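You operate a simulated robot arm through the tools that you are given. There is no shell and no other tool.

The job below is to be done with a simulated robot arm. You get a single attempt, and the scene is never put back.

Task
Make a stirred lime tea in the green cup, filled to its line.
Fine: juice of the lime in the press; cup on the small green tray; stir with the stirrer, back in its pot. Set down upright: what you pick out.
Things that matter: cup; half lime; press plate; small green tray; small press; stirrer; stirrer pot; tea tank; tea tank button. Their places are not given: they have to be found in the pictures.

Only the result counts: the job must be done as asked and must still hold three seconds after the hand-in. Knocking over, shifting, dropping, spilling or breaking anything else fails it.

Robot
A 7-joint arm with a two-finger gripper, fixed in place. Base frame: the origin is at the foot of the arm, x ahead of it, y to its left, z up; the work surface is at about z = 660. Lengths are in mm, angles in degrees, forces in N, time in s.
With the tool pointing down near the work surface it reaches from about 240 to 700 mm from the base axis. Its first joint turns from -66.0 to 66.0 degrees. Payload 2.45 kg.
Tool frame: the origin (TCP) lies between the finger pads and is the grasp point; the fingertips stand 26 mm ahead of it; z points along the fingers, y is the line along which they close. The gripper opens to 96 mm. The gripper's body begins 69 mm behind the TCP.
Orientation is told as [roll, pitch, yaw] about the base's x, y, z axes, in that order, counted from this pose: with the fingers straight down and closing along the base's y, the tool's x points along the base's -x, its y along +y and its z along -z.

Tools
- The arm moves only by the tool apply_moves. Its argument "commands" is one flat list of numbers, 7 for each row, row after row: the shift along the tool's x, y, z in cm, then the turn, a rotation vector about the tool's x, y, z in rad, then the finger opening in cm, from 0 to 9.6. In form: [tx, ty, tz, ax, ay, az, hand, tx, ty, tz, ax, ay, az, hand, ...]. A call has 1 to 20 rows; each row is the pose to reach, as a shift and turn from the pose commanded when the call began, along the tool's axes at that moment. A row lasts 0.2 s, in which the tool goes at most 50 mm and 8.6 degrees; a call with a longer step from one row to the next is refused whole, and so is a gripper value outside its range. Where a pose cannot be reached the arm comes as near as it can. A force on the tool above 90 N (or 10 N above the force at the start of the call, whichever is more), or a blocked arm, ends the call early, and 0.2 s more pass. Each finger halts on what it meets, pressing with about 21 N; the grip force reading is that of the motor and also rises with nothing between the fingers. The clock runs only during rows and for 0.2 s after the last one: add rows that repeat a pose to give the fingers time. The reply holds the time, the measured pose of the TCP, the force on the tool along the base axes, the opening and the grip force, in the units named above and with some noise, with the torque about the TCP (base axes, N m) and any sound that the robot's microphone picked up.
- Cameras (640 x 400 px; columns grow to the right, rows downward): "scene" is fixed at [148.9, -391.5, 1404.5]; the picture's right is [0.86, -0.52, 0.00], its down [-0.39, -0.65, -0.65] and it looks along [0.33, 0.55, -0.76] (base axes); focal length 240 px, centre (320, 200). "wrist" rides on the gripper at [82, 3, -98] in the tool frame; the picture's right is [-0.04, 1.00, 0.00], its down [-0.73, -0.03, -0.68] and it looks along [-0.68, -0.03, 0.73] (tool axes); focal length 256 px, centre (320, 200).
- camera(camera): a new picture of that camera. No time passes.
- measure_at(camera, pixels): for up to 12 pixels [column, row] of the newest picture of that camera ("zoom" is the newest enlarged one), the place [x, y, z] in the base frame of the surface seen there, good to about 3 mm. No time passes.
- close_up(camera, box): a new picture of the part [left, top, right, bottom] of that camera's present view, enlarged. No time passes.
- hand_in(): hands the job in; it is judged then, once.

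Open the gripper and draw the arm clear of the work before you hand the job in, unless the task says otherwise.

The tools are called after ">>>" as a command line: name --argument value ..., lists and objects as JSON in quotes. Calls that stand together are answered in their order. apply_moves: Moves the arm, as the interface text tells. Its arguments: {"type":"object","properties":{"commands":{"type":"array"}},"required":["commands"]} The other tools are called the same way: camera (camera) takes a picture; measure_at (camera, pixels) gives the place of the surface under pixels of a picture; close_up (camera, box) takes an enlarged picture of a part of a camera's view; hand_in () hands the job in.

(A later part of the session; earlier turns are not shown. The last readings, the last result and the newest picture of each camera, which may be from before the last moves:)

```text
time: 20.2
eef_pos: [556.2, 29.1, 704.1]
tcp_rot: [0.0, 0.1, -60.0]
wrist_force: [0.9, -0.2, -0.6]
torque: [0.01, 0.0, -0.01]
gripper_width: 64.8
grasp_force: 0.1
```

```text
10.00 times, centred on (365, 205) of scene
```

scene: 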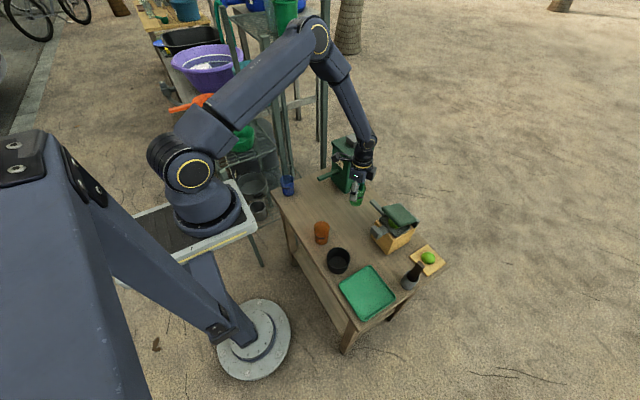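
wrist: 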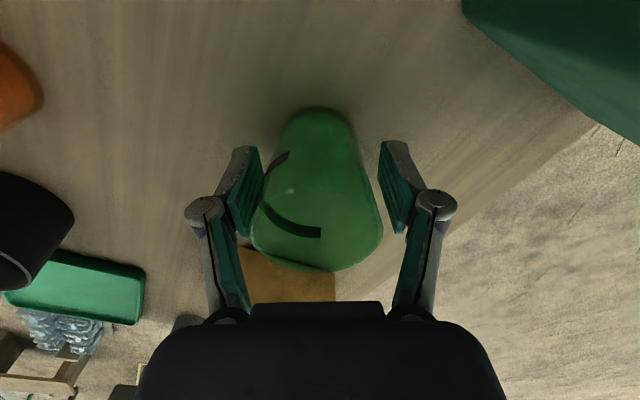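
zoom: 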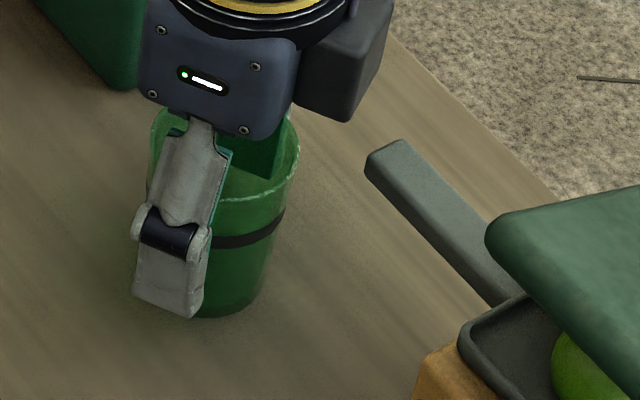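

The cup again sits centred between the fingers as at the first grasp. I'll close, let it settle, then lift 3 mm and check for slip.

>>> apply_moves --commands '[0, 0, 0, 0, 0, 0, 5.2, 0, 0, 0, 0, 0, 0, 4.5, 0, 0, 0, 0, 0, 0, 3.5, 0, 0, 0, 0, 0, 0, 3.0, 0, 0, 0, 0, 0, 0, 3.0, 0, 0, -0.15, 0, 0, 0, 3.0, 0, 0, -0.3, 0, 0, 0, 3.0, 0, 0, -0.3, 0, 0, 0, 3.0, 0, 0, -0.3, 0, 0, 0, 3.0, 0, 0, -0.3, 0, 0, 0, 3.0]'

>>> camera --camera "wrist"

>>> close_up --camera "scene" --box '[345, 185, 385, 225]'

```text
time: 22.4
eef_pos: [556.7, 28.5, 707.0]
tcp_rot: [0.0, 0.1, -60.0]
wrist_force: [-0.1, 1.0, 0.7]
torque: [-0.01, 0.0, 0.0]
gripper_width: 46.7
grasp_force: 20.7
```

```text
taken
```

wrist: 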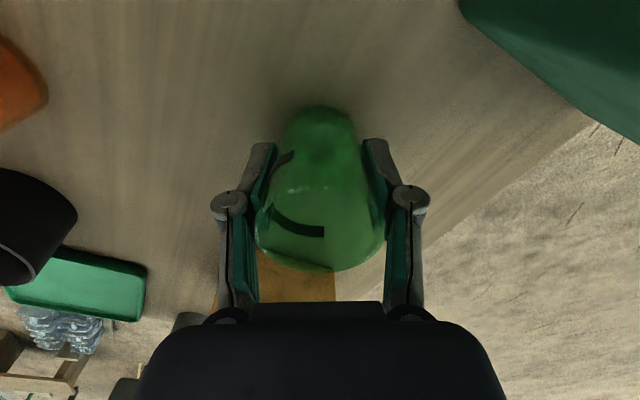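

```text
10.00 times, centred on (365, 205) of scene
```

zoom: 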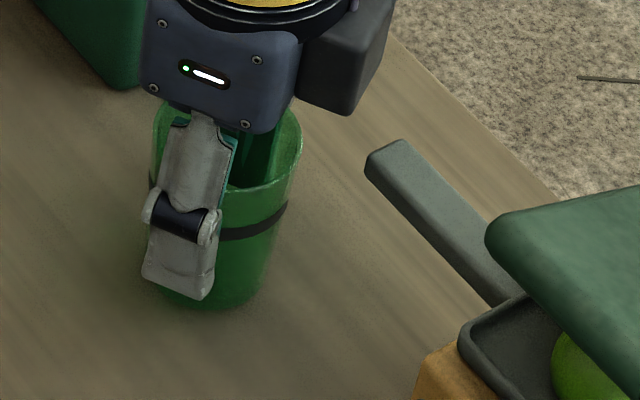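

The hold seems steady (46.7 mm). I'll move along the approach direction to bring the cup under the press spout, slowly.

>>> apply_moves --commands '[-1, 0, 0, 0, 0, 0, 3.0, -2, 0, 0, 0, 0, 0, 3.0, -3, 0, 0, 0, 0, 0, 3.0, -4, 0, 0, 0, 0, 0, 3.0, -5, 0, 0, 0, 0, 0, 3.0, -5.84, 0, 0, 0, 0, 0, 3.0, -5.84, 0, 0, 0, 0, 0, 3.0]'

>>> camera --camera "wrist"

>>> close_up --camera "scene" --box '[345, 185, 405, 235]'

```text
time: 24.0
eef_pos: [584.9, -21.9, 709.1]
tcp_rot: [0.0, 0.0, -60.0]
wrist_force: [0.0, 0.1, -0.6]
torque: [-0.01, 0.0, -0.02]
gripper_width: 46.8
grasp_force: 20.9
```

```text
taken
```

wrist: 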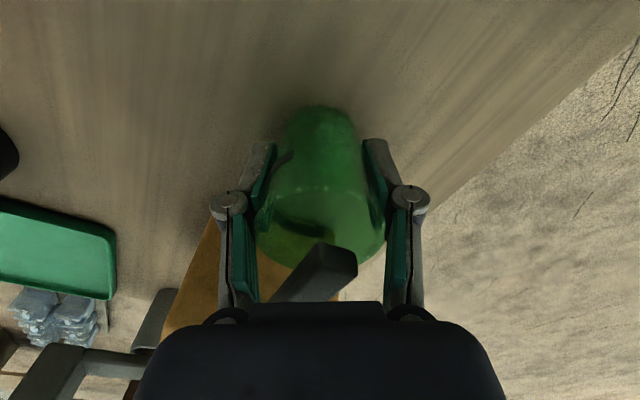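

```text
8.00 times, centred on (375, 210) of scene
```

zoom: 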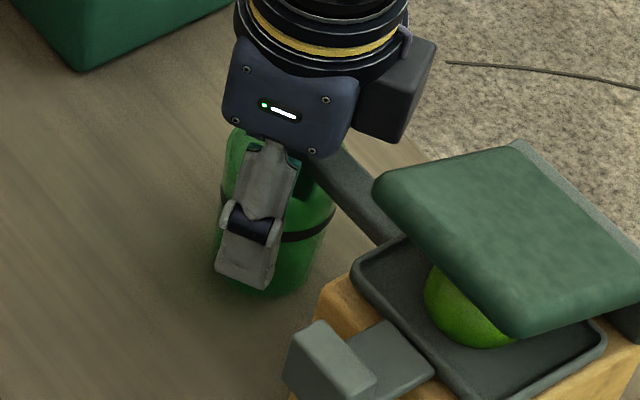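

The spout tip now overhangs the cup by about 6 mm past its centre as planned. I'll set the cup down and open the fingers.

>>> apply_moves --commands '[0, 0, 0.15, 0, 0, 0, 3.0, 0, 0, 0.3, 0, 0, 0, 3.0, 0, 0, 0.35, 0, 0, 0, 3.0, 0, 0, 0.35, 0, 0, 0, 4.0, 0, 0, 0.35, 0, 0, 0, 5.0, 0, 0, 0.35, 0, 0, 0, 6.0, 0, 0, 0.35, 0, 0, 0, 7.5, 0, 0, 0.35, 0, 0, 0, 8.5, 0, 0, 0.35, 0, 0, 0, 8.5, 0, 0, 0.35, 0, 0, 0, 8.5]'

>>> camera --camera "wrist"

>>> close_up --camera "scene" --box '[345, 185, 405, 235]'

```text
time: 26.2
eef_pos: [585.4, -22.6, 704.5]
tcp_rot: [0.0, 0.0, -60.0]
wrist_force: [-0.5, 0.6, 0.3]
torque: [-0.01, -0.02, 0.0]
gripper_width: 85.1
grasp_force: 0.1
```

```text
taken
```

wrist: 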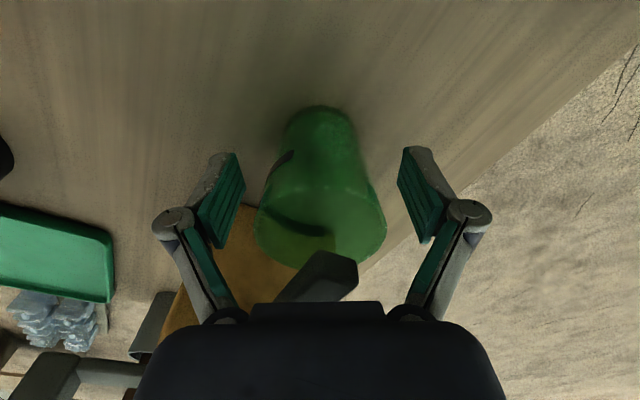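

```text
8.00 times, centred on (375, 210) of scene
```

zoom: 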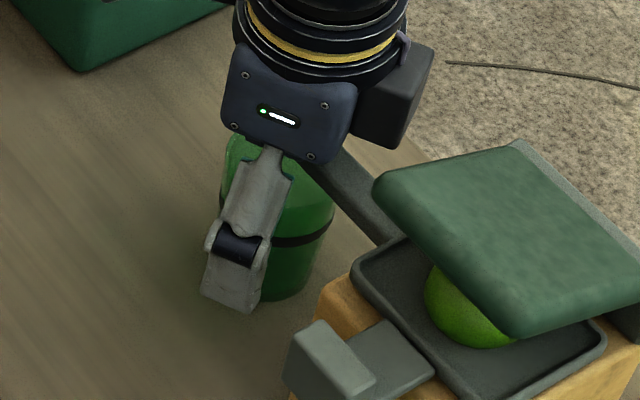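

The cup stands free under the spout. I'll withdraw backward along the approach line by 65 mm, then rise.

>>> apply_moves --commands '[1.2, 0, 0, 0, 0, 0, 8.5, 2.6, 0, 0, 0, 0, 0, 8.5, 4.0, 0, 0, 0, 0, 0, 8.5, 5.4, 0, 0, 0, 0, 0, 8.5, 6.5, 0, 0, 0, 0, 0, 8.5, 6.5, 0, -3, 0, 0, 0, 8.5, 6.5, 0, -7, 0, 0, 0, 8.5, 6.5, 0, -11, 0, 0, 0, 8.5, 6.5, 0, -14, 0, 0, 0, 8.5, 6.5, 0, -14, 0, 0, 0, 8.5]'

>>> camera --camera "wrist"

>>> close_up --camera "scene" --box '[330, 175, 430, 240]'

```text
time: 28.4
eef_pos: [551.2, 35.2, 844.9]
tcp_rot: [0.0, 0.0, -60.0]
wrist_force: [-0.2, -0.1, -0.4]
torque: [-0.02, -0.03, -0.02]
gripper_width: 85.0
grasp_force: 0.1
```

```text
taken
```

wrist: 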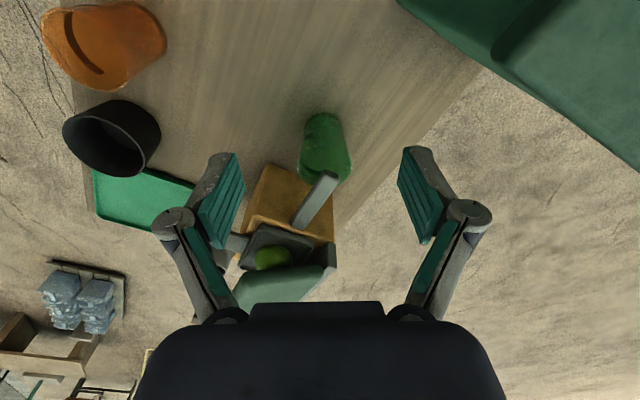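

```text
6.15 times, centred on (380, 208) of scene
```

zoom: 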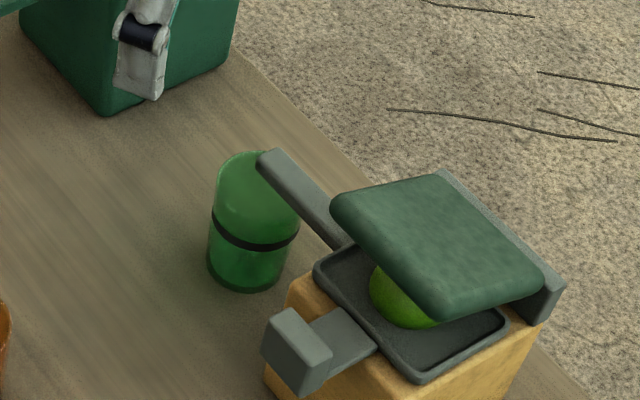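

The cup stands under the spout tip. Now I close the fingers, rise and move above the press plate centre (565,-138), turning to yaw 0.

>>> apply_moves --commands '[0, 0, -4, 0, 0, 0, 7, 0, 0, -8.5, 0, 0, 0, 5, -1.96, -0.93, -8.5, 0, 0, -0.131, 3, -3.92, -1.86, -8.5, 0, 0, -0.262, 1, -5.88, -2.79, -8.5, 0, 0, -0.393, 0, -7.84, -3.72, -8.5, 0, 0, -0.524, 0, -9.8, -4.65, -8.5, 0, 0, -0.655, 0, -11.76, -5.58, -8.5, 0, 0, -0.785, 0, -13.72, -6.51, -8.5, 0, 0, -0.916, 0, -15.68, -7.44, -8.5, 0, 0, -1.047, 0, -15.68, -7.44, -8.5, 0, 0, -1.047, 0]'

>>> camera --camera "wrist"

>>> camera --camera "scene"

>>> close_up --camera "scene" --box '[330, 165, 430, 240]'

```text
time: 30.8
eef_pos: [565.8, -138.5, 928.0]
tcp_rot: [0.0, 0.1, 0.1]
wrist_force: [0.6, 0.4, -0.7]
torque: [0.0, -0.02, 0.01]
gripper_width: 0.0
grasp_force: 21.5
```

```text
taken
```

wrist: 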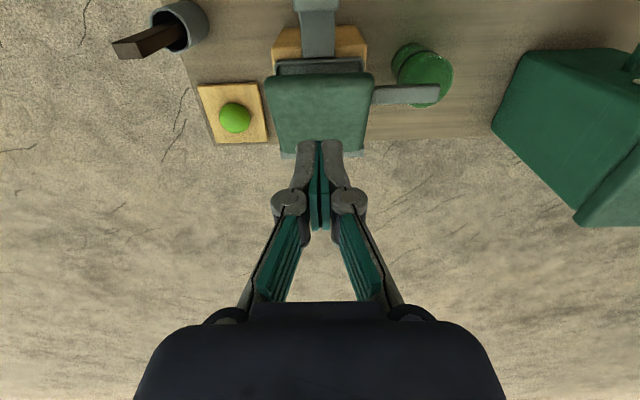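

```text
taken
```

scene: 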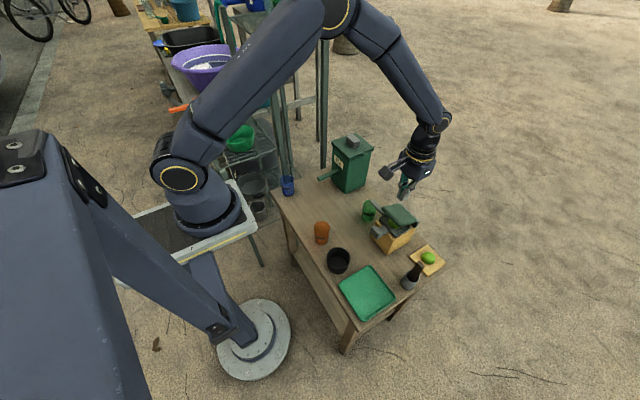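

```text
5.33 times, centred on (380, 202) of scene
```

zoom: 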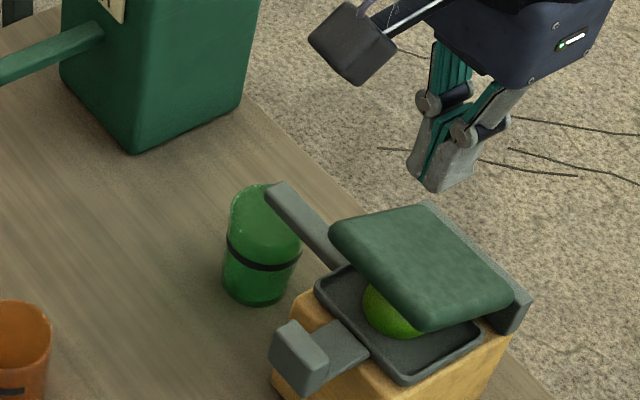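

Before pressing, I check the spout tip against the cup rim in a close-up from the wrist camera.

>>> close_up --camera "wrist" --box '[370, 30, 466, 120]'

>>> close_up --camera "scene" --box '[362, 190, 402, 225]'

```text
4.44 times, centred on (418, 75) of wrist
```

zoom: 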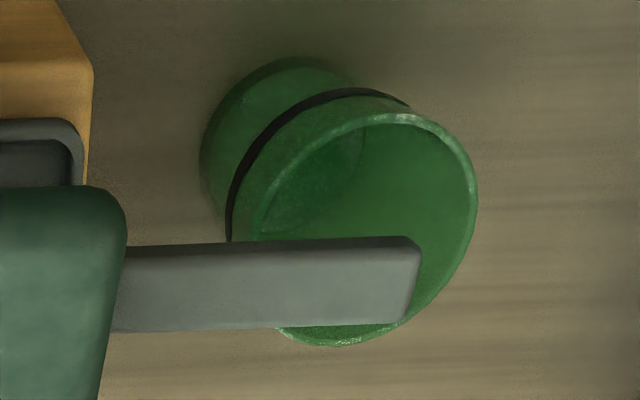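

```text
11.43 times, centred on (382, 208) of scene
```

zoom: 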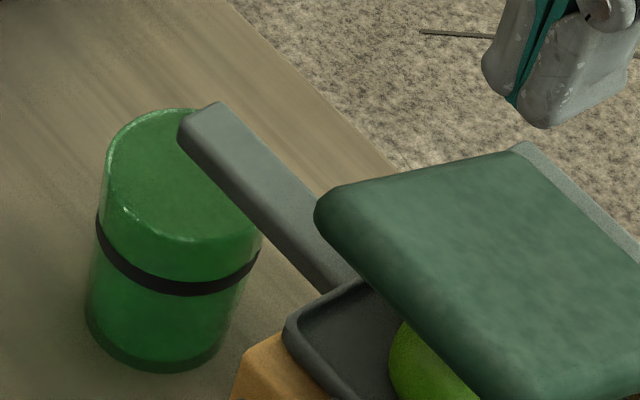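

The spout tip lies about 9 mm from the cup's centre, well inside the rim. I'll descend onto the plate and press down gently in small steps.

>>> apply_moves --commands '[0, 0, 2.5, 0, 0, 0, 0, 0, 0, 5.0, 0, 0, 0, 0, 0, 0, 6.5, 0, 0, 0, 0, 0, 0, 7.2, 0, 0, 0, 0, 0, 0, 7.6, 0, 0, 0, 0, 0, 0, 8.0, 0, 0, 0, 0, 0, 0, 8.4, 0, 0, 0, 0, 0, 0, 8.8, 0, 0, 0, 0]'

>>> close_up --camera "scene" --box '[345, 180, 425, 245]'

```text
time: 32.6
eef_pos: [566.8, -138.6, 839.2]
tcp_rot: [0.0, 0.1, 0.1]
wrist_force: [-0.2, 0.1, 1.2]
torque: [-0.04, -0.02, 0.04]
gripper_width: 6.2
grasp_force: 28.1
```

```text
6.15 times, centred on (385, 212) of scene
```

zoom: 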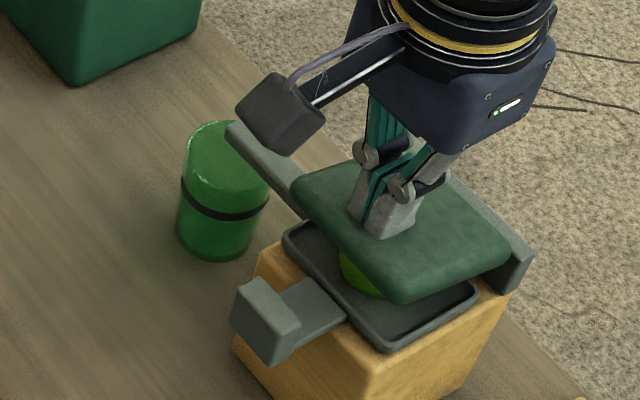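

The plate has begun to swing down with little force. I'll keep pressing in small steps.

>>> apply_moves --commands '[0, 0, 0.4, 0, 0, 0, 0, 0, 0, 0.8, 0, 0, 0, 0, 0, 0, 1.2, 0, 0, 0, 0, 0, 0, 1.6, 0, 0, 0, 0, 0, 0, 2.0, 0, 0, 0, 0, 0, 0, 2.4, 0, 0, 0, 0]'

>>> close_up --camera "scene" --box '[345, 180, 425, 245]'

```text
time: 34.0
eef_pos: [568.7, -137.5, 824.2]
tcp_rot: [0.0, -0.1, 0.1]
wrist_force: [-13.0, 4.8, 39.4]
torque: [0.13, 0.75, -0.05]
gripper_width: 6.3
grasp_force: 28.3
stopped in row 6: the force on the tool passed its limit at 96 N (the readings are from after the stop); the commanded pose is now the measured one
```

```text
6.15 times, centred on (385, 212) of scene
```

zoom: 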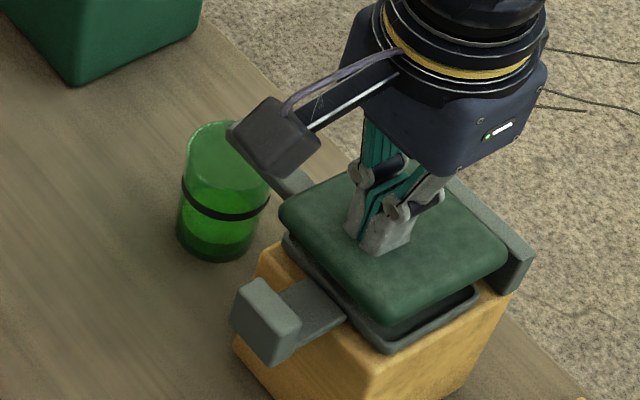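

Liquid is visible in the cup bottom (zoom ~ (220,240)), so the side bar is the spout. The force peaked at 96 N; I'll hold with light pressure and watch.

>>> apply_moves --commands '[0, 0, 0.1, 0, 0, 0, 0, 0, 0, 0.15, 0, 0, 0, 0, 0, 0, 0.15, 0, 0, 0, 0, 0, 0, 0.15, 0, 0, 0, 0, 0, 0, 0.15, 0, 0, 0, 0]'

>>> close_up --camera "scene" --box '[345, 180, 425, 245]'

>>> close_up --camera "scene" --box '[360, 190, 390, 225]'

```text
time: 35.2
eef_pos: [567.7, -139.1, 824.4]
tcp_rot: [0.0, -0.2, 0.0]
wrist_force: [-16.2, 5.6, 61.1]
torque: [0.15, 1.11, -0.05]
gripper_width: 6.0
grasp_force: 28.6
```

```text
6.15 times, centred on (385, 212) of scene
```

zoom: 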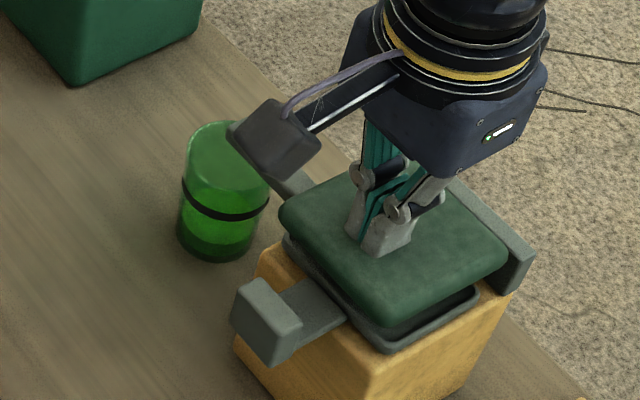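

```text
11.43 times, centred on (375, 208) of scene
```

zoom: 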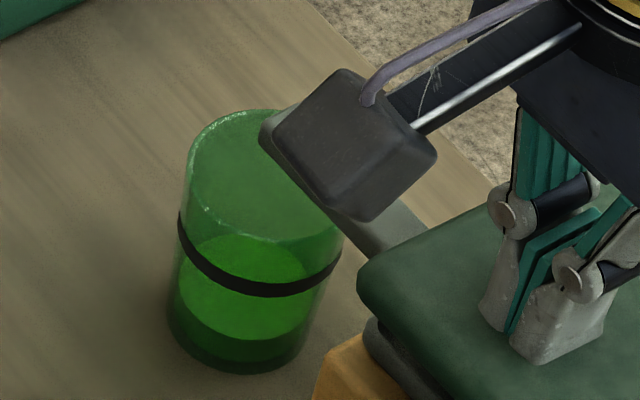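

The liquid surface is a bright ellipse in the cup around zoom (248,288). I'll hold the pressure for another second and compare the level.

>>> apply_moves --commands '[0, 0, 0.05, 0, 0, 0, 0, 0, 0, 0.1, 0, 0, 0, 0, 0, 0, 0.1, 0, 0, 0, 0, 0, 0, 0.1, 0, 0, 0, 0, 0, 0, 0.1, 0, 0, 0, 0, 0, 0, 0.1, 0, 0, 0, 0]'

>>> close_up --camera "scene" --box '[360, 190, 390, 225]'

```text
time: 36.6
eef_pos: [569.2, -139.0, 824.3]
tcp_rot: [0.0, -0.3, 0.0]
wrist_force: [-15.1, 8.5, 66.4]
torque: [0.21, 1.15, -0.15]
gripper_width: 6.2
grasp_force: 28.4
```

```text
11.43 times, centred on (375, 208) of scene
```

zoom: 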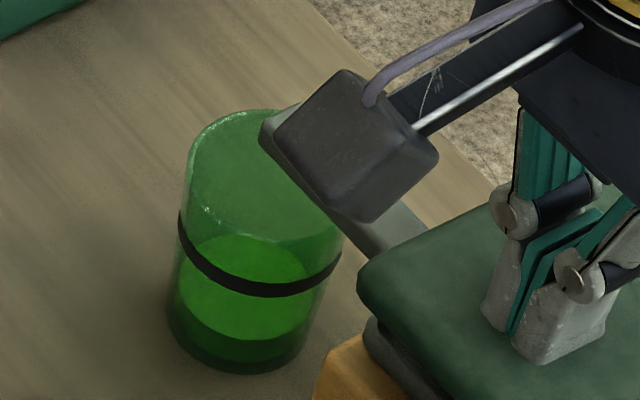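

The level is unchanged, so the juicing is finished. I'll rise off the plate slowly.

>>> apply_moves --commands '[0, 0, -0.5, 0, 0, 0, 0, 0, 0, -1.5, 0, 0, 0, 0, 0, 0, -3, 0, 0, 0, 0, 0, 0, -5.5, 0, 0, 0, 0, 0, 0, -8.5, 0, 0, 0, 0, 0, 0, -11, 0, 0, 0, 0, 0, 0, -11, 0, 0, 0, 0]'

>>> close_up --camera "scene" --box '[345, 180, 425, 245]'

>>> camera --camera "wrist"

```text
time: 38.2
eef_pos: [567.6, -139.5, 929.5]
tcp_rot: [-0.1, 0.1, 0.0]
wrist_force: [-0.3, 0.2, 0.3]
torque: [-0.01, -0.03, 0.01]
gripper_width: 0.0
grasp_force: 28.4
```

```text
6.15 times, centred on (385, 212) of scene
```

zoom: 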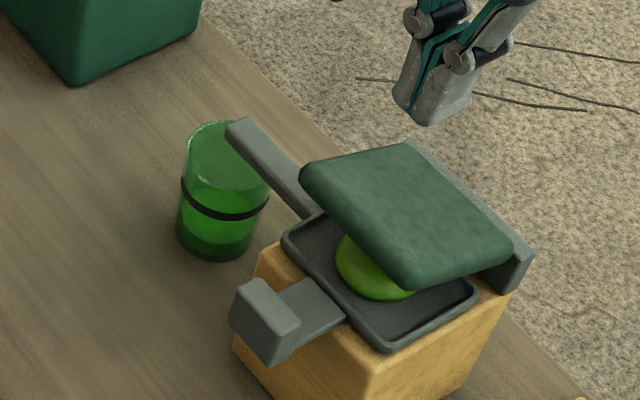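

```text
taken
```

wrist: 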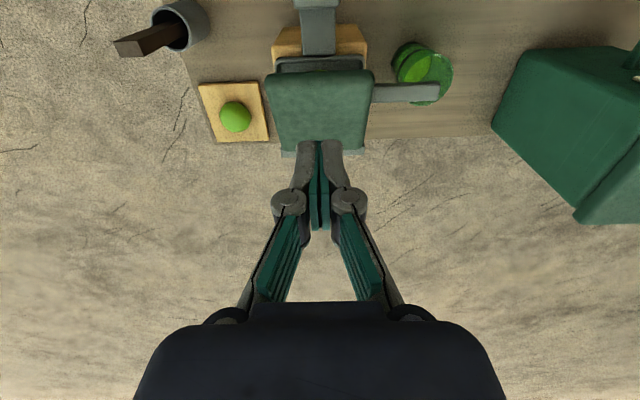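

The plate has sprung back and the lime looks flattened. I'll measure the lime's remaining height and look closer at it.

>>> close_up --camera "scene" --box '[375, 205, 415, 235]'

>>> measure_at --camera "zoom" --pixels '[[270, 220], [290, 250], [330, 270], [250, 240], [220, 200], [200, 220], [380, 300], [300, 130]]'

>>> close_up --camera "scene" --box '[360, 190, 390, 225]'

```text
13.33 times, centred on (395, 220) of scene
```

zoom: 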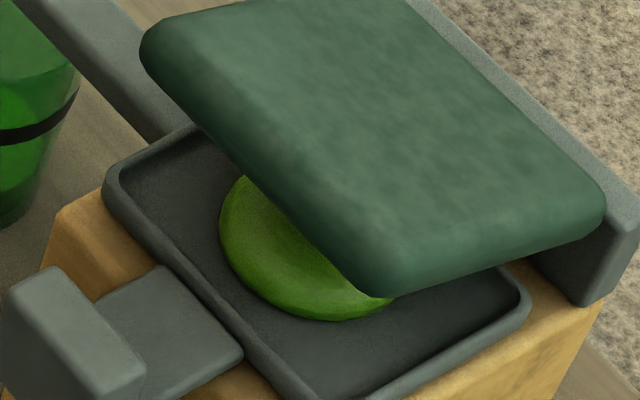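

```text
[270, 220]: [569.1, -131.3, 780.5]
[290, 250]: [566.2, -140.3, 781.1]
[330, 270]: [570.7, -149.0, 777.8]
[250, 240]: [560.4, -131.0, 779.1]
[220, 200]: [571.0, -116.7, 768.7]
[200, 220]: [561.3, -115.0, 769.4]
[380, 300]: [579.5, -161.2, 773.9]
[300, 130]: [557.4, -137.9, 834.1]
```

```text
11.43 times, centred on (375, 208) of scene
```

zoom: 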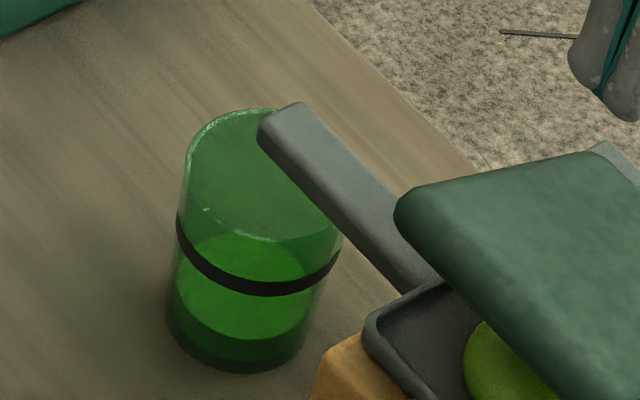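

The lime is now squeezed flat and the juice stands at roughly 15 mm in the cup. I'll return to the approach pose (yaw -60 at (552,35)) with the gripper open.

>>> apply_moves --commands '[0.19, 2.18, 0, 0, 0, 0.131, 1, 0.38, 4.35, 0, 0, 0, 0.262, 2, 0.57, 6.53, 0, 0, 0, 0.393, 4, 0.76, 8.7, 0, 0, 0, 0.524, 6, 0.94, 10.88, 0, 0, 0, 0.655, 7, 1.13, 13.05, 0, 0, 0, 0.785, 8, 1.32, 15.23, 0, 0, 0, 0.916, 8.5, 1.51, 17.4, 0, 0, 0, 1.047, 8.5, 1.51, 17.4, 4.0, 0, 0, 1.047, 8.5, 1.51, 17.4, 8.4, 0, 0, 1.047, 8.5, 1.51, 17.4, 8.4, 0, 0, 1.047, 8.5]'

>>> camera --camera "wrist"

```text
time: 40.6
eef_pos: [553.3, 34.7, 845.4]
tcp_rot: [0.0, 0.0, -60.0]
wrist_force: [1.0, -0.6, -0.2]
torque: [0.01, 0.0, -0.03]
gripper_width: 84.7
grasp_force: 0.0
```

```text
taken
```

wrist: 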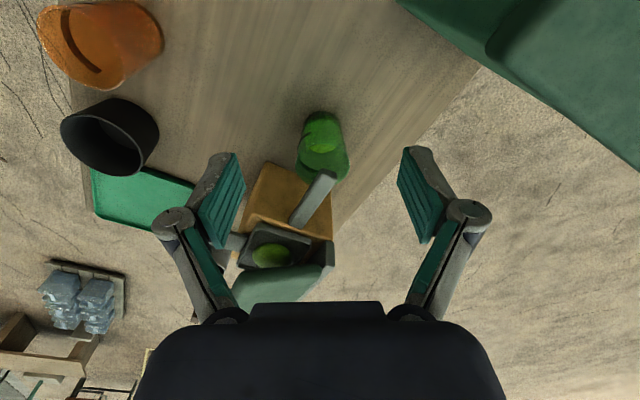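

The view matches the earlier one with a ~2 mm sideways offset. I'll lower to TCP z≈702 and slide in around the cup.

>>> apply_moves --commands '[0, -0.2, 4, 0, 0, 0, 8.5, 0, -0.2, 8, 0, 0, 0, 8.5, 0, -0.2, 12, 0, 0, 0, 8.5, 0, -0.2, 14.3, 0, 0, 0, 8.5, -1.5, -0.2, 14.3, 0, 0, 0, 8.5, -3, -0.2, 14.3, 0, 0, 0, 8.5, -4.5, -0.2, 14.3, 0, 0, 0, 8.5, -5.8, -0.2, 14.3, 0, 0, 0, 8.5, -6.5, -0.2, 14.3, 0, 0, 0, 8.5, -6.5, -0.2, 14.3, 0, 0, 0, 8.5]'

>>> camera --camera "wrist"

>>> close_up --camera "scene" --box '[345, 180, 425, 245]'

```text
time: 42.8
eef_pos: [583.6, -22.9, 704.2]
tcp_rot: [0.0, 0.0, -60.0]
wrist_force: [1.0, 0.9, 0.1]
torque: [0.03, -0.01, 0.0]
gripper_width: 84.9
grasp_force: 0.0
```

```text
taken
```

wrist: 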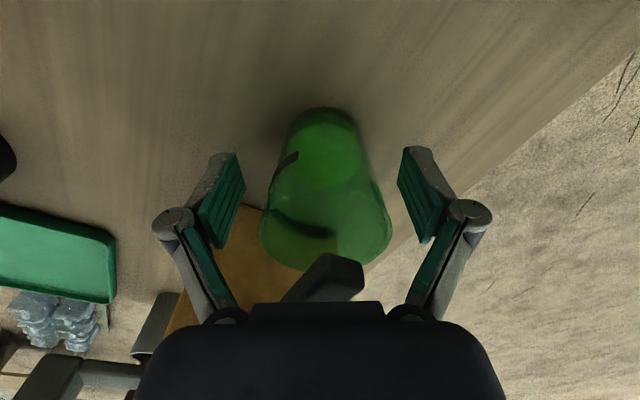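

```text
6.15 times, centred on (385, 212) of scene
```

zoom: 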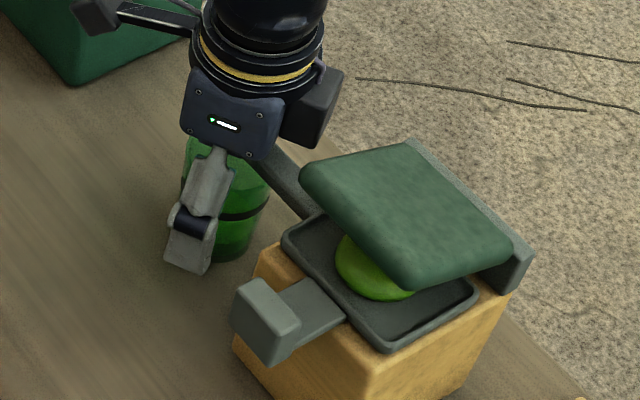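

The cup is centred at about column 326, i.e. 3 mm to one side; I shift by that and close the fingers.

>>> apply_moves --commands '[0, 0.3, 0, 0, 0, 0, 8.0, 0, 0.3, 0, 0, 0, 0, 6.5, 0, 0.3, 0, 0, 0, 0, 5.5, 0, 0.3, 0, 0, 0, 0, 4.5, 0, 0.3, 0, 0, 0, 0, 3.5, 0, 0.3, 0, 0, 0, 0, 3.0, 0, 0.3, 0, 0, 0, 0, 3.0]'

>>> apply_moves --commands '[0, 0, -0.15, 0, 0, 0, 3.0, 0, 0, -0.3, 0, 0, 0, 3.0, 0, 0, -0.3, 0, 0, 0, 3.0]'

>>> camera --camera "wrist"

```text
time: 44.4
eef_pos: [587.5, -20.7, 704.7]
tcp_rot: [0.0, 0.1, -59.9]
wrist_force: [0.1, 0.1, 1.3]
torque: [0.03, 0.02, 0.0]
gripper_width: 46.7
grasp_force: 21.0
```

```text
time: 45.2
eef_pos: [586.2, -19.8, 706.7]
tcp_rot: [0.0, 0.0, -60.0]
wrist_force: [0.4, 0.0, -0.8]
torque: [0.01, -0.01, 0.01]
gripper_width: 46.7
grasp_force: 20.5
```

```text
taken
```

wrist: 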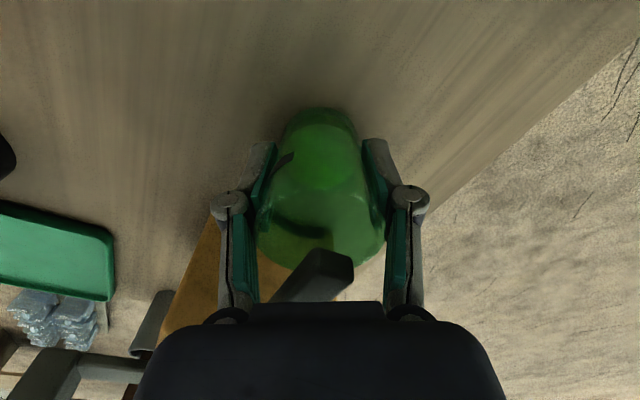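

Gripped again at 46.7 mm and lifted 3 mm. I'll draw the cup back from under the spout slowly.

>>> apply_moves --commands '[0.6, 0, 0, 0, 0, 0, 3.0, 1.6, 0, 0, 0, 0, 0, 3.0, 2.8, 0, 0, 0, 0, 0, 3.0, 4.0, 0, 0, 0, 0, 0, 3.0, 5.2, 0, 0, 0, 0, 0, 3.0, 6.2, 0, 0, 0, 0, 0, 3.0, 7.0, 0, 0, 0, 0, 0, 3.0, 7.2, 0, 0, 0, 0, 0, 3.0, 7.2, 0, -0.5, 0, 0, 0, 3.0, 7.2, 0, -1.2, 0, 0, 0, 3.0, 7.2, 0, -2.0, 0, 0, 0, 3.0, 7.2, 0, -2.0, 0, 0, 0, 3.0]'

>>> camera --camera "wrist"

>>> close_up --camera "scene" --box '[335, 170, 415, 235]'

```text
time: 47.8
eef_pos: [549.7, 42.9, 725.4]
tcp_rot: [0.1, 0.0, -60.0]
wrist_force: [-0.2, -0.2, -0.6]
torque: [0.0, 0.05, 0.01]
gripper_width: 46.7
grasp_force: 21.9
```

```text
taken
```

wrist: 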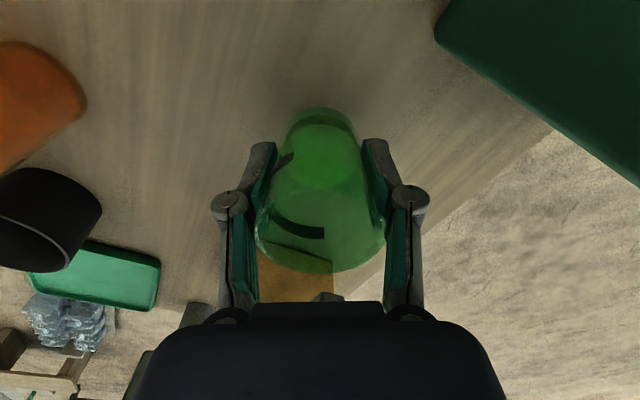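

```text
6.15 times, centred on (375, 202) of scene
```

zoom: 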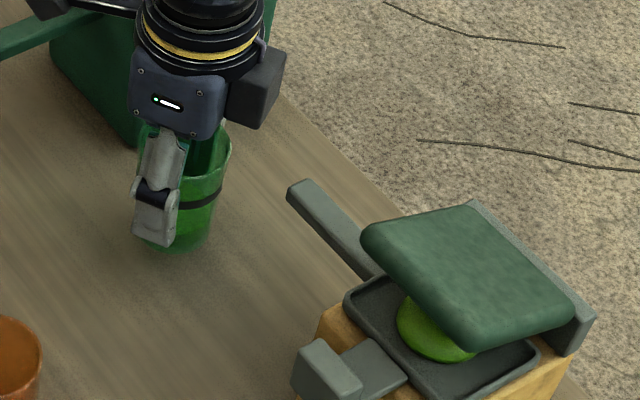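

The cup is held without slip. Now I need the tank spout's tip position; I enlarge the scene view there and measure.

>>> close_up --camera "scene" --box '[310, 160, 360, 200]'

```text
10.00 times, centred on (335, 180) of scene
```

zoom: 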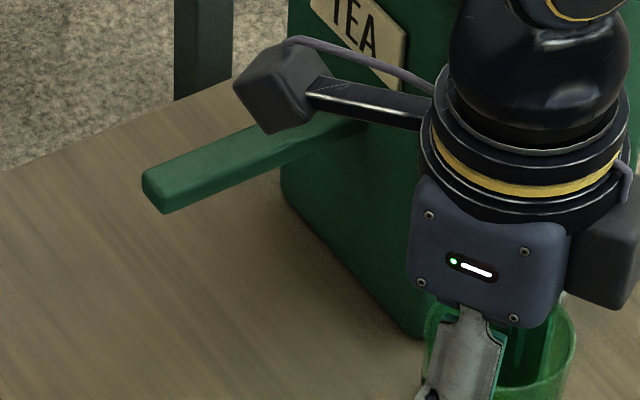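

The spout tip is at zoom (150–165,165–212). I measure its corners and along its length.

>>> measure_at --camera "zoom" --pixels '[[150, 172], [150, 195], [163, 190], [163, 208], [200, 165], [200, 193], [250, 150], [250, 175], [320, 140], [285, 125], [270, 90], [420, 320]]'

```text
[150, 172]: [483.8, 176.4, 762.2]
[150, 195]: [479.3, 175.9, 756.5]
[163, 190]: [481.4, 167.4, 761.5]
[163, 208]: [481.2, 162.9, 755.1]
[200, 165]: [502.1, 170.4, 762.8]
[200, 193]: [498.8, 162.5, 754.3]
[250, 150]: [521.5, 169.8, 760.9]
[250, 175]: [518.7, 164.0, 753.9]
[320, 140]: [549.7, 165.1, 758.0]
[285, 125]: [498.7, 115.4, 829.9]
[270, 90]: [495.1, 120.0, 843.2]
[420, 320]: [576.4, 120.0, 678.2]
```

The tank spout spans x 480–577 at y≈169, z≈750–762. I'll lift the cup and carry it around to (410,169) at yaw 0, clear of the spout.

>>> apply_moves --commands '[0, 0, -1, 0, 0, 0, 3.0, 0, 0, -3.5, 0, 0, 0, 3.0, 0, 0, -6, 0, 0, 0, 3.0, 1.0, -0.7, -6, 0, 0, -0.07, 3.0, 2.6, -1.8, -6, 0, 0, -0.18, 3.0, 4.3, -2.95, -6, 0, 0, -0.3, 3.0, 6.0, -4.1, -6, 0, 0, -0.42, 3.0, 7.7, -5.25, -6, 0, 0, -0.54, 3.0, 9.4, -6.4, -6, 0, 0, -0.66, 3.0, 11.1, -7.6, -6, 0, 0, -0.78, 3.0, 12.8, -8.74, -6, 0, 0, -0.9, 3.0, 14.5, -7.75, -6, 0, 0, -1.0, 3.0, 16.3, -6.7, -6, 0, 0, -1.047, 3.0, 17.4, -6.1, -6, 0, 0, -1.047, 3.0, 17.9, -5.8, -6, 0, 0, -1.047, 3.0, 17.9, -5.8, -6, 0, 0, -1.047, 3.0]'

>>> camera --camera "wrist"

>>> close_up --camera "scene" --box '[270, 140, 370, 220]'

```text
time: 51.2
eef_pos: [409.3, 168.2, 785.9]
tcp_rot: [0.1, -0.1, -0.1]
wrist_force: [0.8, -0.1, 0.7]
torque: [-0.03, 0.0, -0.02]
gripper_width: 46.8
grasp_force: 21.1
```

```text
taken
```

wrist: 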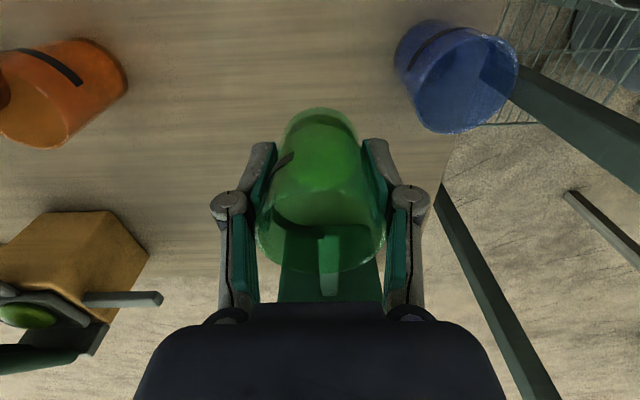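

```text
5.00 times, centred on (320, 180) of scene
```

zoom: 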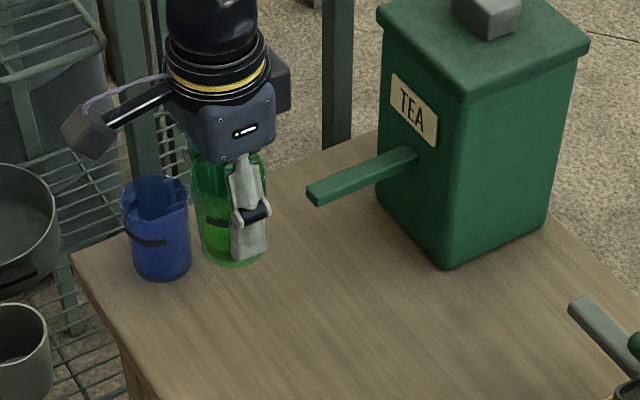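

The cup is in front of the spout. I check the lateral alignment of the spout (about column 328) with a close-up before lowering.

>>> close_up --camera "wrist" --box '[270, 210, 390, 305]'

>>> measure_at --camera "zoom" --pixels '[[310, 110], [310, 160], [310, 220], [270, 200], [355, 200], [310, 290]]'

>>> measure_at --camera "wrist" --pixels '[[430, 60], [420, 40], [440, 40], [410, 70], [400, 50], [455, 75]]'

```text
4.21 times, centred on (330, 258) of wrist
```

zoom: 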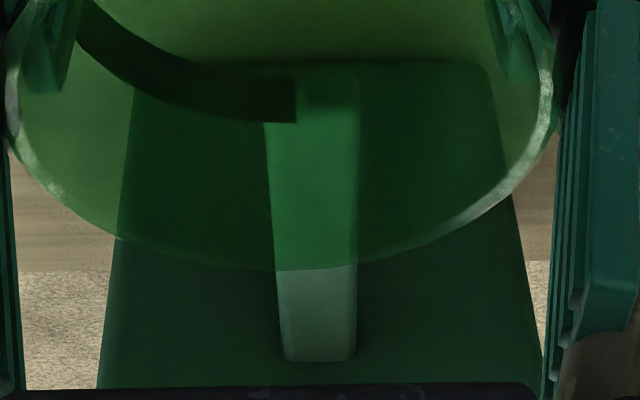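

```text
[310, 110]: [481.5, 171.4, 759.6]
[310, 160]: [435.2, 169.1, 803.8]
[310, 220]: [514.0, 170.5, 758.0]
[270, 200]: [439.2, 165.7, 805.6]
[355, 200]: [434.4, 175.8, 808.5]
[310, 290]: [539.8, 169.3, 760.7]
```

```text
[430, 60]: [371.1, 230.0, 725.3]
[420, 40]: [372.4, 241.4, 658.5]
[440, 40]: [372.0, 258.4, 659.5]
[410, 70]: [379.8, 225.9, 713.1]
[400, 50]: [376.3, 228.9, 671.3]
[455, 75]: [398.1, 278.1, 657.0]
```

The spout's axis is at y≈171, 3 mm to the left of the cup's centre. I'll shift, move to x=425, and lower to 3 mm above the table.

>>> apply_moves --commands '[-0.8, 0.28, 0, 0, 0, 0, 3.0, -1.57, 0.28, 0.5, 0, 0, 0, 3.0, -1.57, 0.28, 2.5, 0, 0, 0, 3.0, -1.57, 0.28, 4.5, 0, 0, 0, 3.0, -1.57, 0.28, 6.3, 0, 0, 0, 3.0, -1.57, 0.28, 7.4, 0, 0, 0, 3.0, -1.57, 0.28, 7.8, 0, 0, 0, 3.0, -1.57, 0.28, 7.8, 0, 0, 0, 3.0]'

>>> camera --camera "wrist"

>>> close_up --camera "scene" --box '[290, 150, 370, 215]'

```text
time: 53.0
eef_pos: [427.6, 169.5, 707.1]
tcp_rot: [0.0, 0.0, -0.1]
wrist_force: [0.1, -0.6, 0.0]
torque: [0.0, -0.04, -0.01]
gripper_width: 46.6
grasp_force: 20.5
```

```text
taken
```

wrist: 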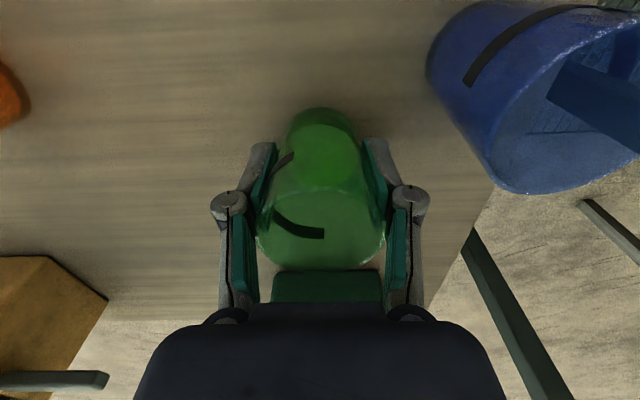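

```text
6.15 times, centred on (330, 182) of scene
```

zoom: 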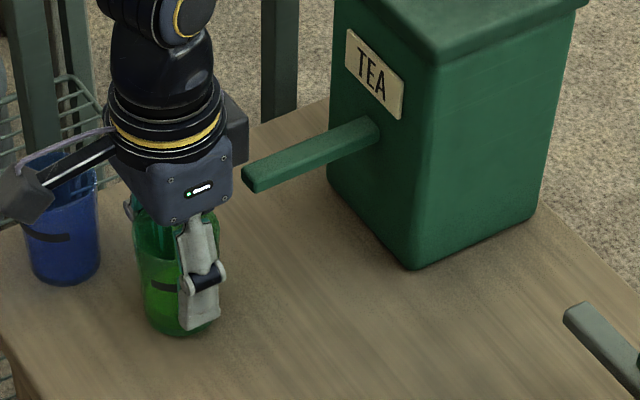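

No slip and lateral alignment is good. I advance 61 mm so that the spout passes over the cup.

>>> apply_moves --commands '[-0.6, 0, 0, 0, 0, 0, 3.0, -1.6, 0, 0, 0, 0, 0, 3.0, -2.8, 0, 0, 0, 0, 0, 3.0, -4.0, 0, 0, 0, 0, 0, 3.0, -5.0, 0, 0, 0, 0, 0, 3.0, -5.8, 0, 0, 0, 0, 0, 3.0, -6.1, 0, 0, 0, 0, 0, 3.0, -6.1, 0, 0, 0, 0, 0, 3.0]'

>>> camera --camera "wrist"

>>> close_up --camera "scene" --box '[290, 150, 370, 215]'

```text
time: 54.8
eef_pos: [487.3, 171.3, 707.1]
tcp_rot: [0.0, 0.0, 0.0]
wrist_force: [1.8, -0.2, -0.5]
torque: [0.01, 0.05, -0.03]
gripper_width: 46.6
grasp_force: 21.2
```

```text
taken
```

wrist: 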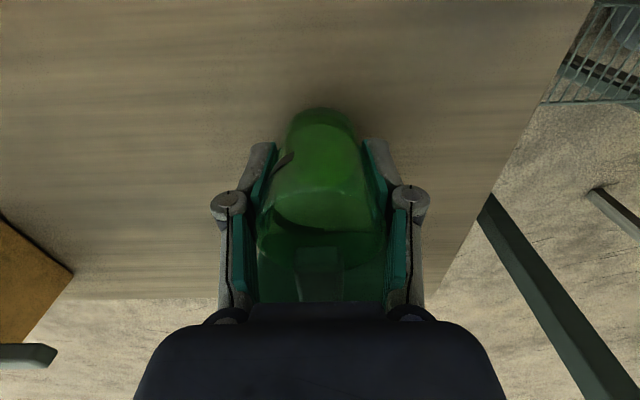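

```text
6.15 times, centred on (330, 182) of scene
```

zoom: 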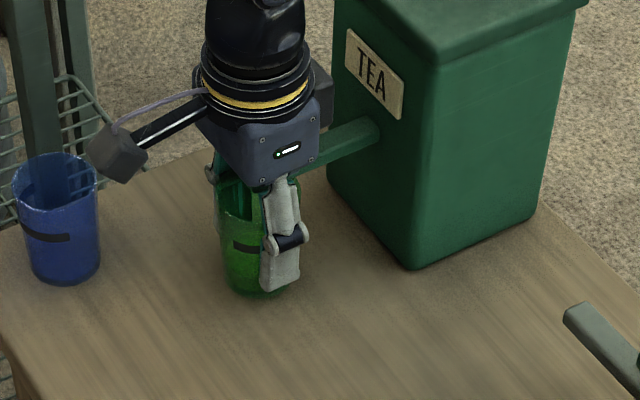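

The spout is over the cup between the fingers. I'll set the cup down and open the fingers.

>>> apply_moves --commands '[0, 0, 0.15, 0, 0, 0, 3.0, 0, 0, 0.3, 0, 0, 0, 3.0, 0, 0, 0.35, 0, 0, 0, 3.5, 0, 0, 0.35, 0, 0, 0, 4.5, 0, 0, 0.35, 0, 0, 0, 5.0, 0, 0, 0.35, 0, 0, 0, 6.0, 0, 0, 0.35, 0, 0, 0, 7.0, 0, 0, 0.35, 0, 0, 0, 8.0, 0, 0, 0.35, 0, 0, 0, 8.5, 0, 0, 0.35, 0, 0, 0, 8.5]'

>>> camera --camera "wrist"

>>> close_up --camera "scene" --box '[310, 160, 370, 210]'

```text
time: 57.0
eef_pos: [486.8, 169.9, 705.3]
tcp_rot: [0.0, -0.1, 0.0]
wrist_force: [-0.1, 0.3, 0.0]
torque: [0.0, 0.04, 0.0]
gripper_width: 85.0
grasp_force: 0.0
```

```text
taken
```

wrist: 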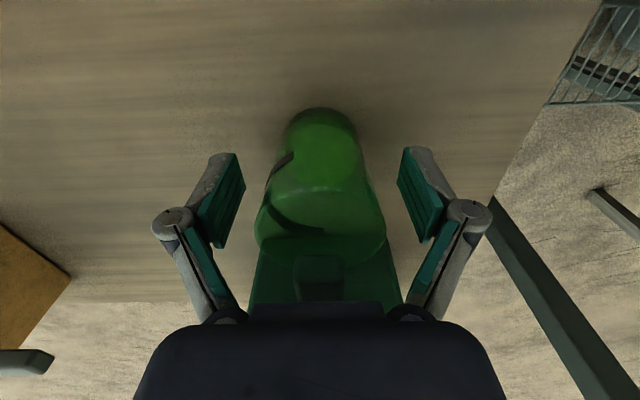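

```text
8.00 times, centred on (340, 185) of scene
```

zoom: 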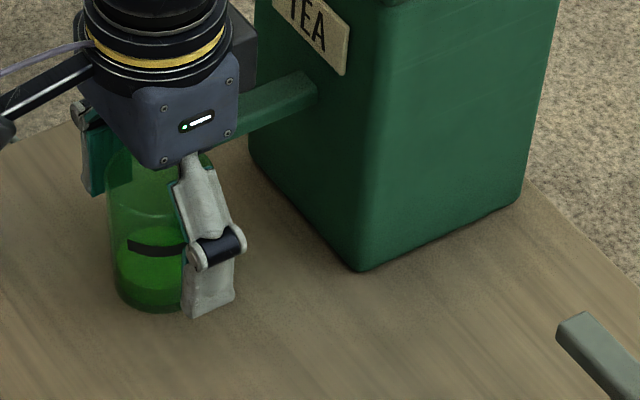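

The cup stands free. I'll withdraw 65 mm straight back, then rise well above the tank.

>>> apply_moves --commands '[1.2, 0, 0, 0, 0, 0, 8.5, 2.6, 0, 0, 0, 0, 0, 8.5, 4.0, 0, 0, 0, 0, 0, 8.5, 5.4, 0, 0, 0, 0, 0, 8.5, 6.5, 0, 0, 0, 0, 0, 8.5, 6.5, 0, -4, 0, 0, 0, 8.5, 6.5, 0, -8, 0, 0, 0, 7.5, 6.5, 0, -12, 0, 0, 0, 6, 6.5, 0, -16, 0, 0, 0, 5, 6.5, 0, -20, 0, 0, 0, 3, 6.5, 0, -24, 0, 0, 0, 1, 6.5, 0, -27, 0, 0, 0, 0, 6.5, 0, -27, 0, 0, 0, 0]'

>>> camera --camera "wrist"

>>> camera --camera "scene"

>>> close_up --camera "scene" --box '[310, 160, 370, 210]'

```text
time: 59.8
eef_pos: [421.1, 168.8, 975.2]
tcp_rot: [0.0, 0.0, 0.1]
wrist_force: [-0.2, -0.3, 0.1]
torque: [0.02, -0.01, 0.04]
gripper_width: 0.2
grasp_force: 21.0
```

```text
taken
```

wrist: 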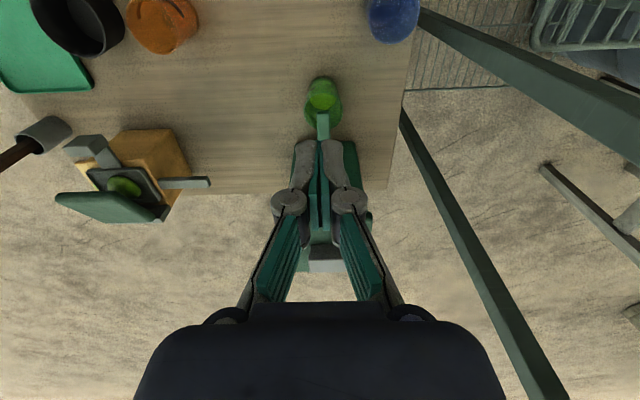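

```text
taken
```

scene: 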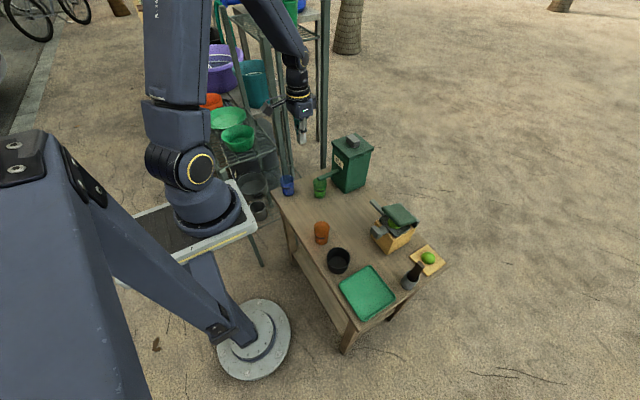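

```text
8.00 times, centred on (340, 185) of scene
```

zoom: 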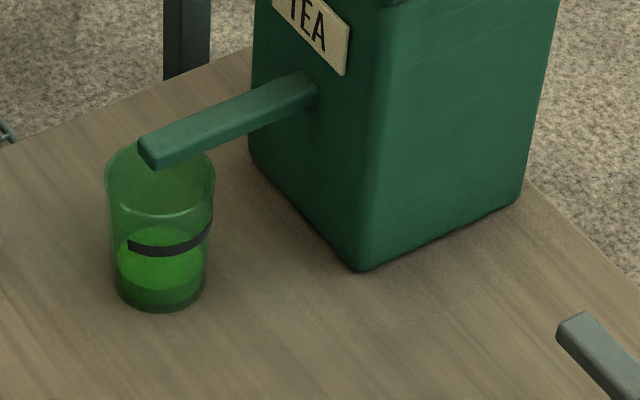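

The cup is well under the tank spout tip. Now I find the button exactly, enlarging the tank's top.

>>> close_up --camera "scene" --box '[325, 125, 385, 165]'

>>> measure_at --camera "zoom" --pixels '[[295, 165], [345, 120], [245, 120], [295, 100], [300, 130], [290, 195], [330, 175], [280, 250], [420, 130], [200, 150], [330, 65], [150, 110]]'

```text
10.00 times, centred on (355, 145) of scene
```

zoom: 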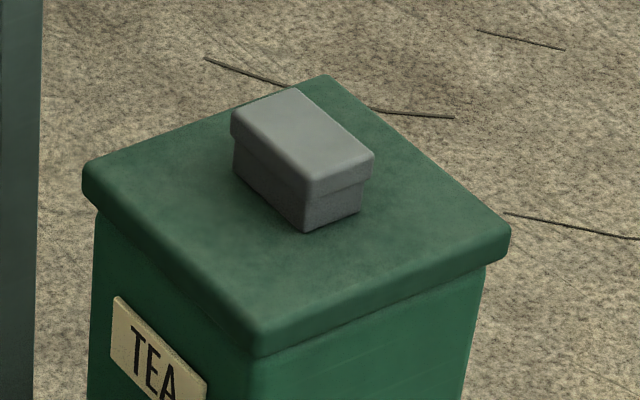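

```text
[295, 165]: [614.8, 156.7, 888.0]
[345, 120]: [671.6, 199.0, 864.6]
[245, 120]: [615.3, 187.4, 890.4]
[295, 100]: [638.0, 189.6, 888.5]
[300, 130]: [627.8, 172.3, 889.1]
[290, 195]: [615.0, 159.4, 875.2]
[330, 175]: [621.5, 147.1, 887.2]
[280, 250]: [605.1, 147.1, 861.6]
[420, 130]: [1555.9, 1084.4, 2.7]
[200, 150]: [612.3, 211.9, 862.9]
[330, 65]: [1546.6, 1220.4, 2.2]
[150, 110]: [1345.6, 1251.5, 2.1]
```

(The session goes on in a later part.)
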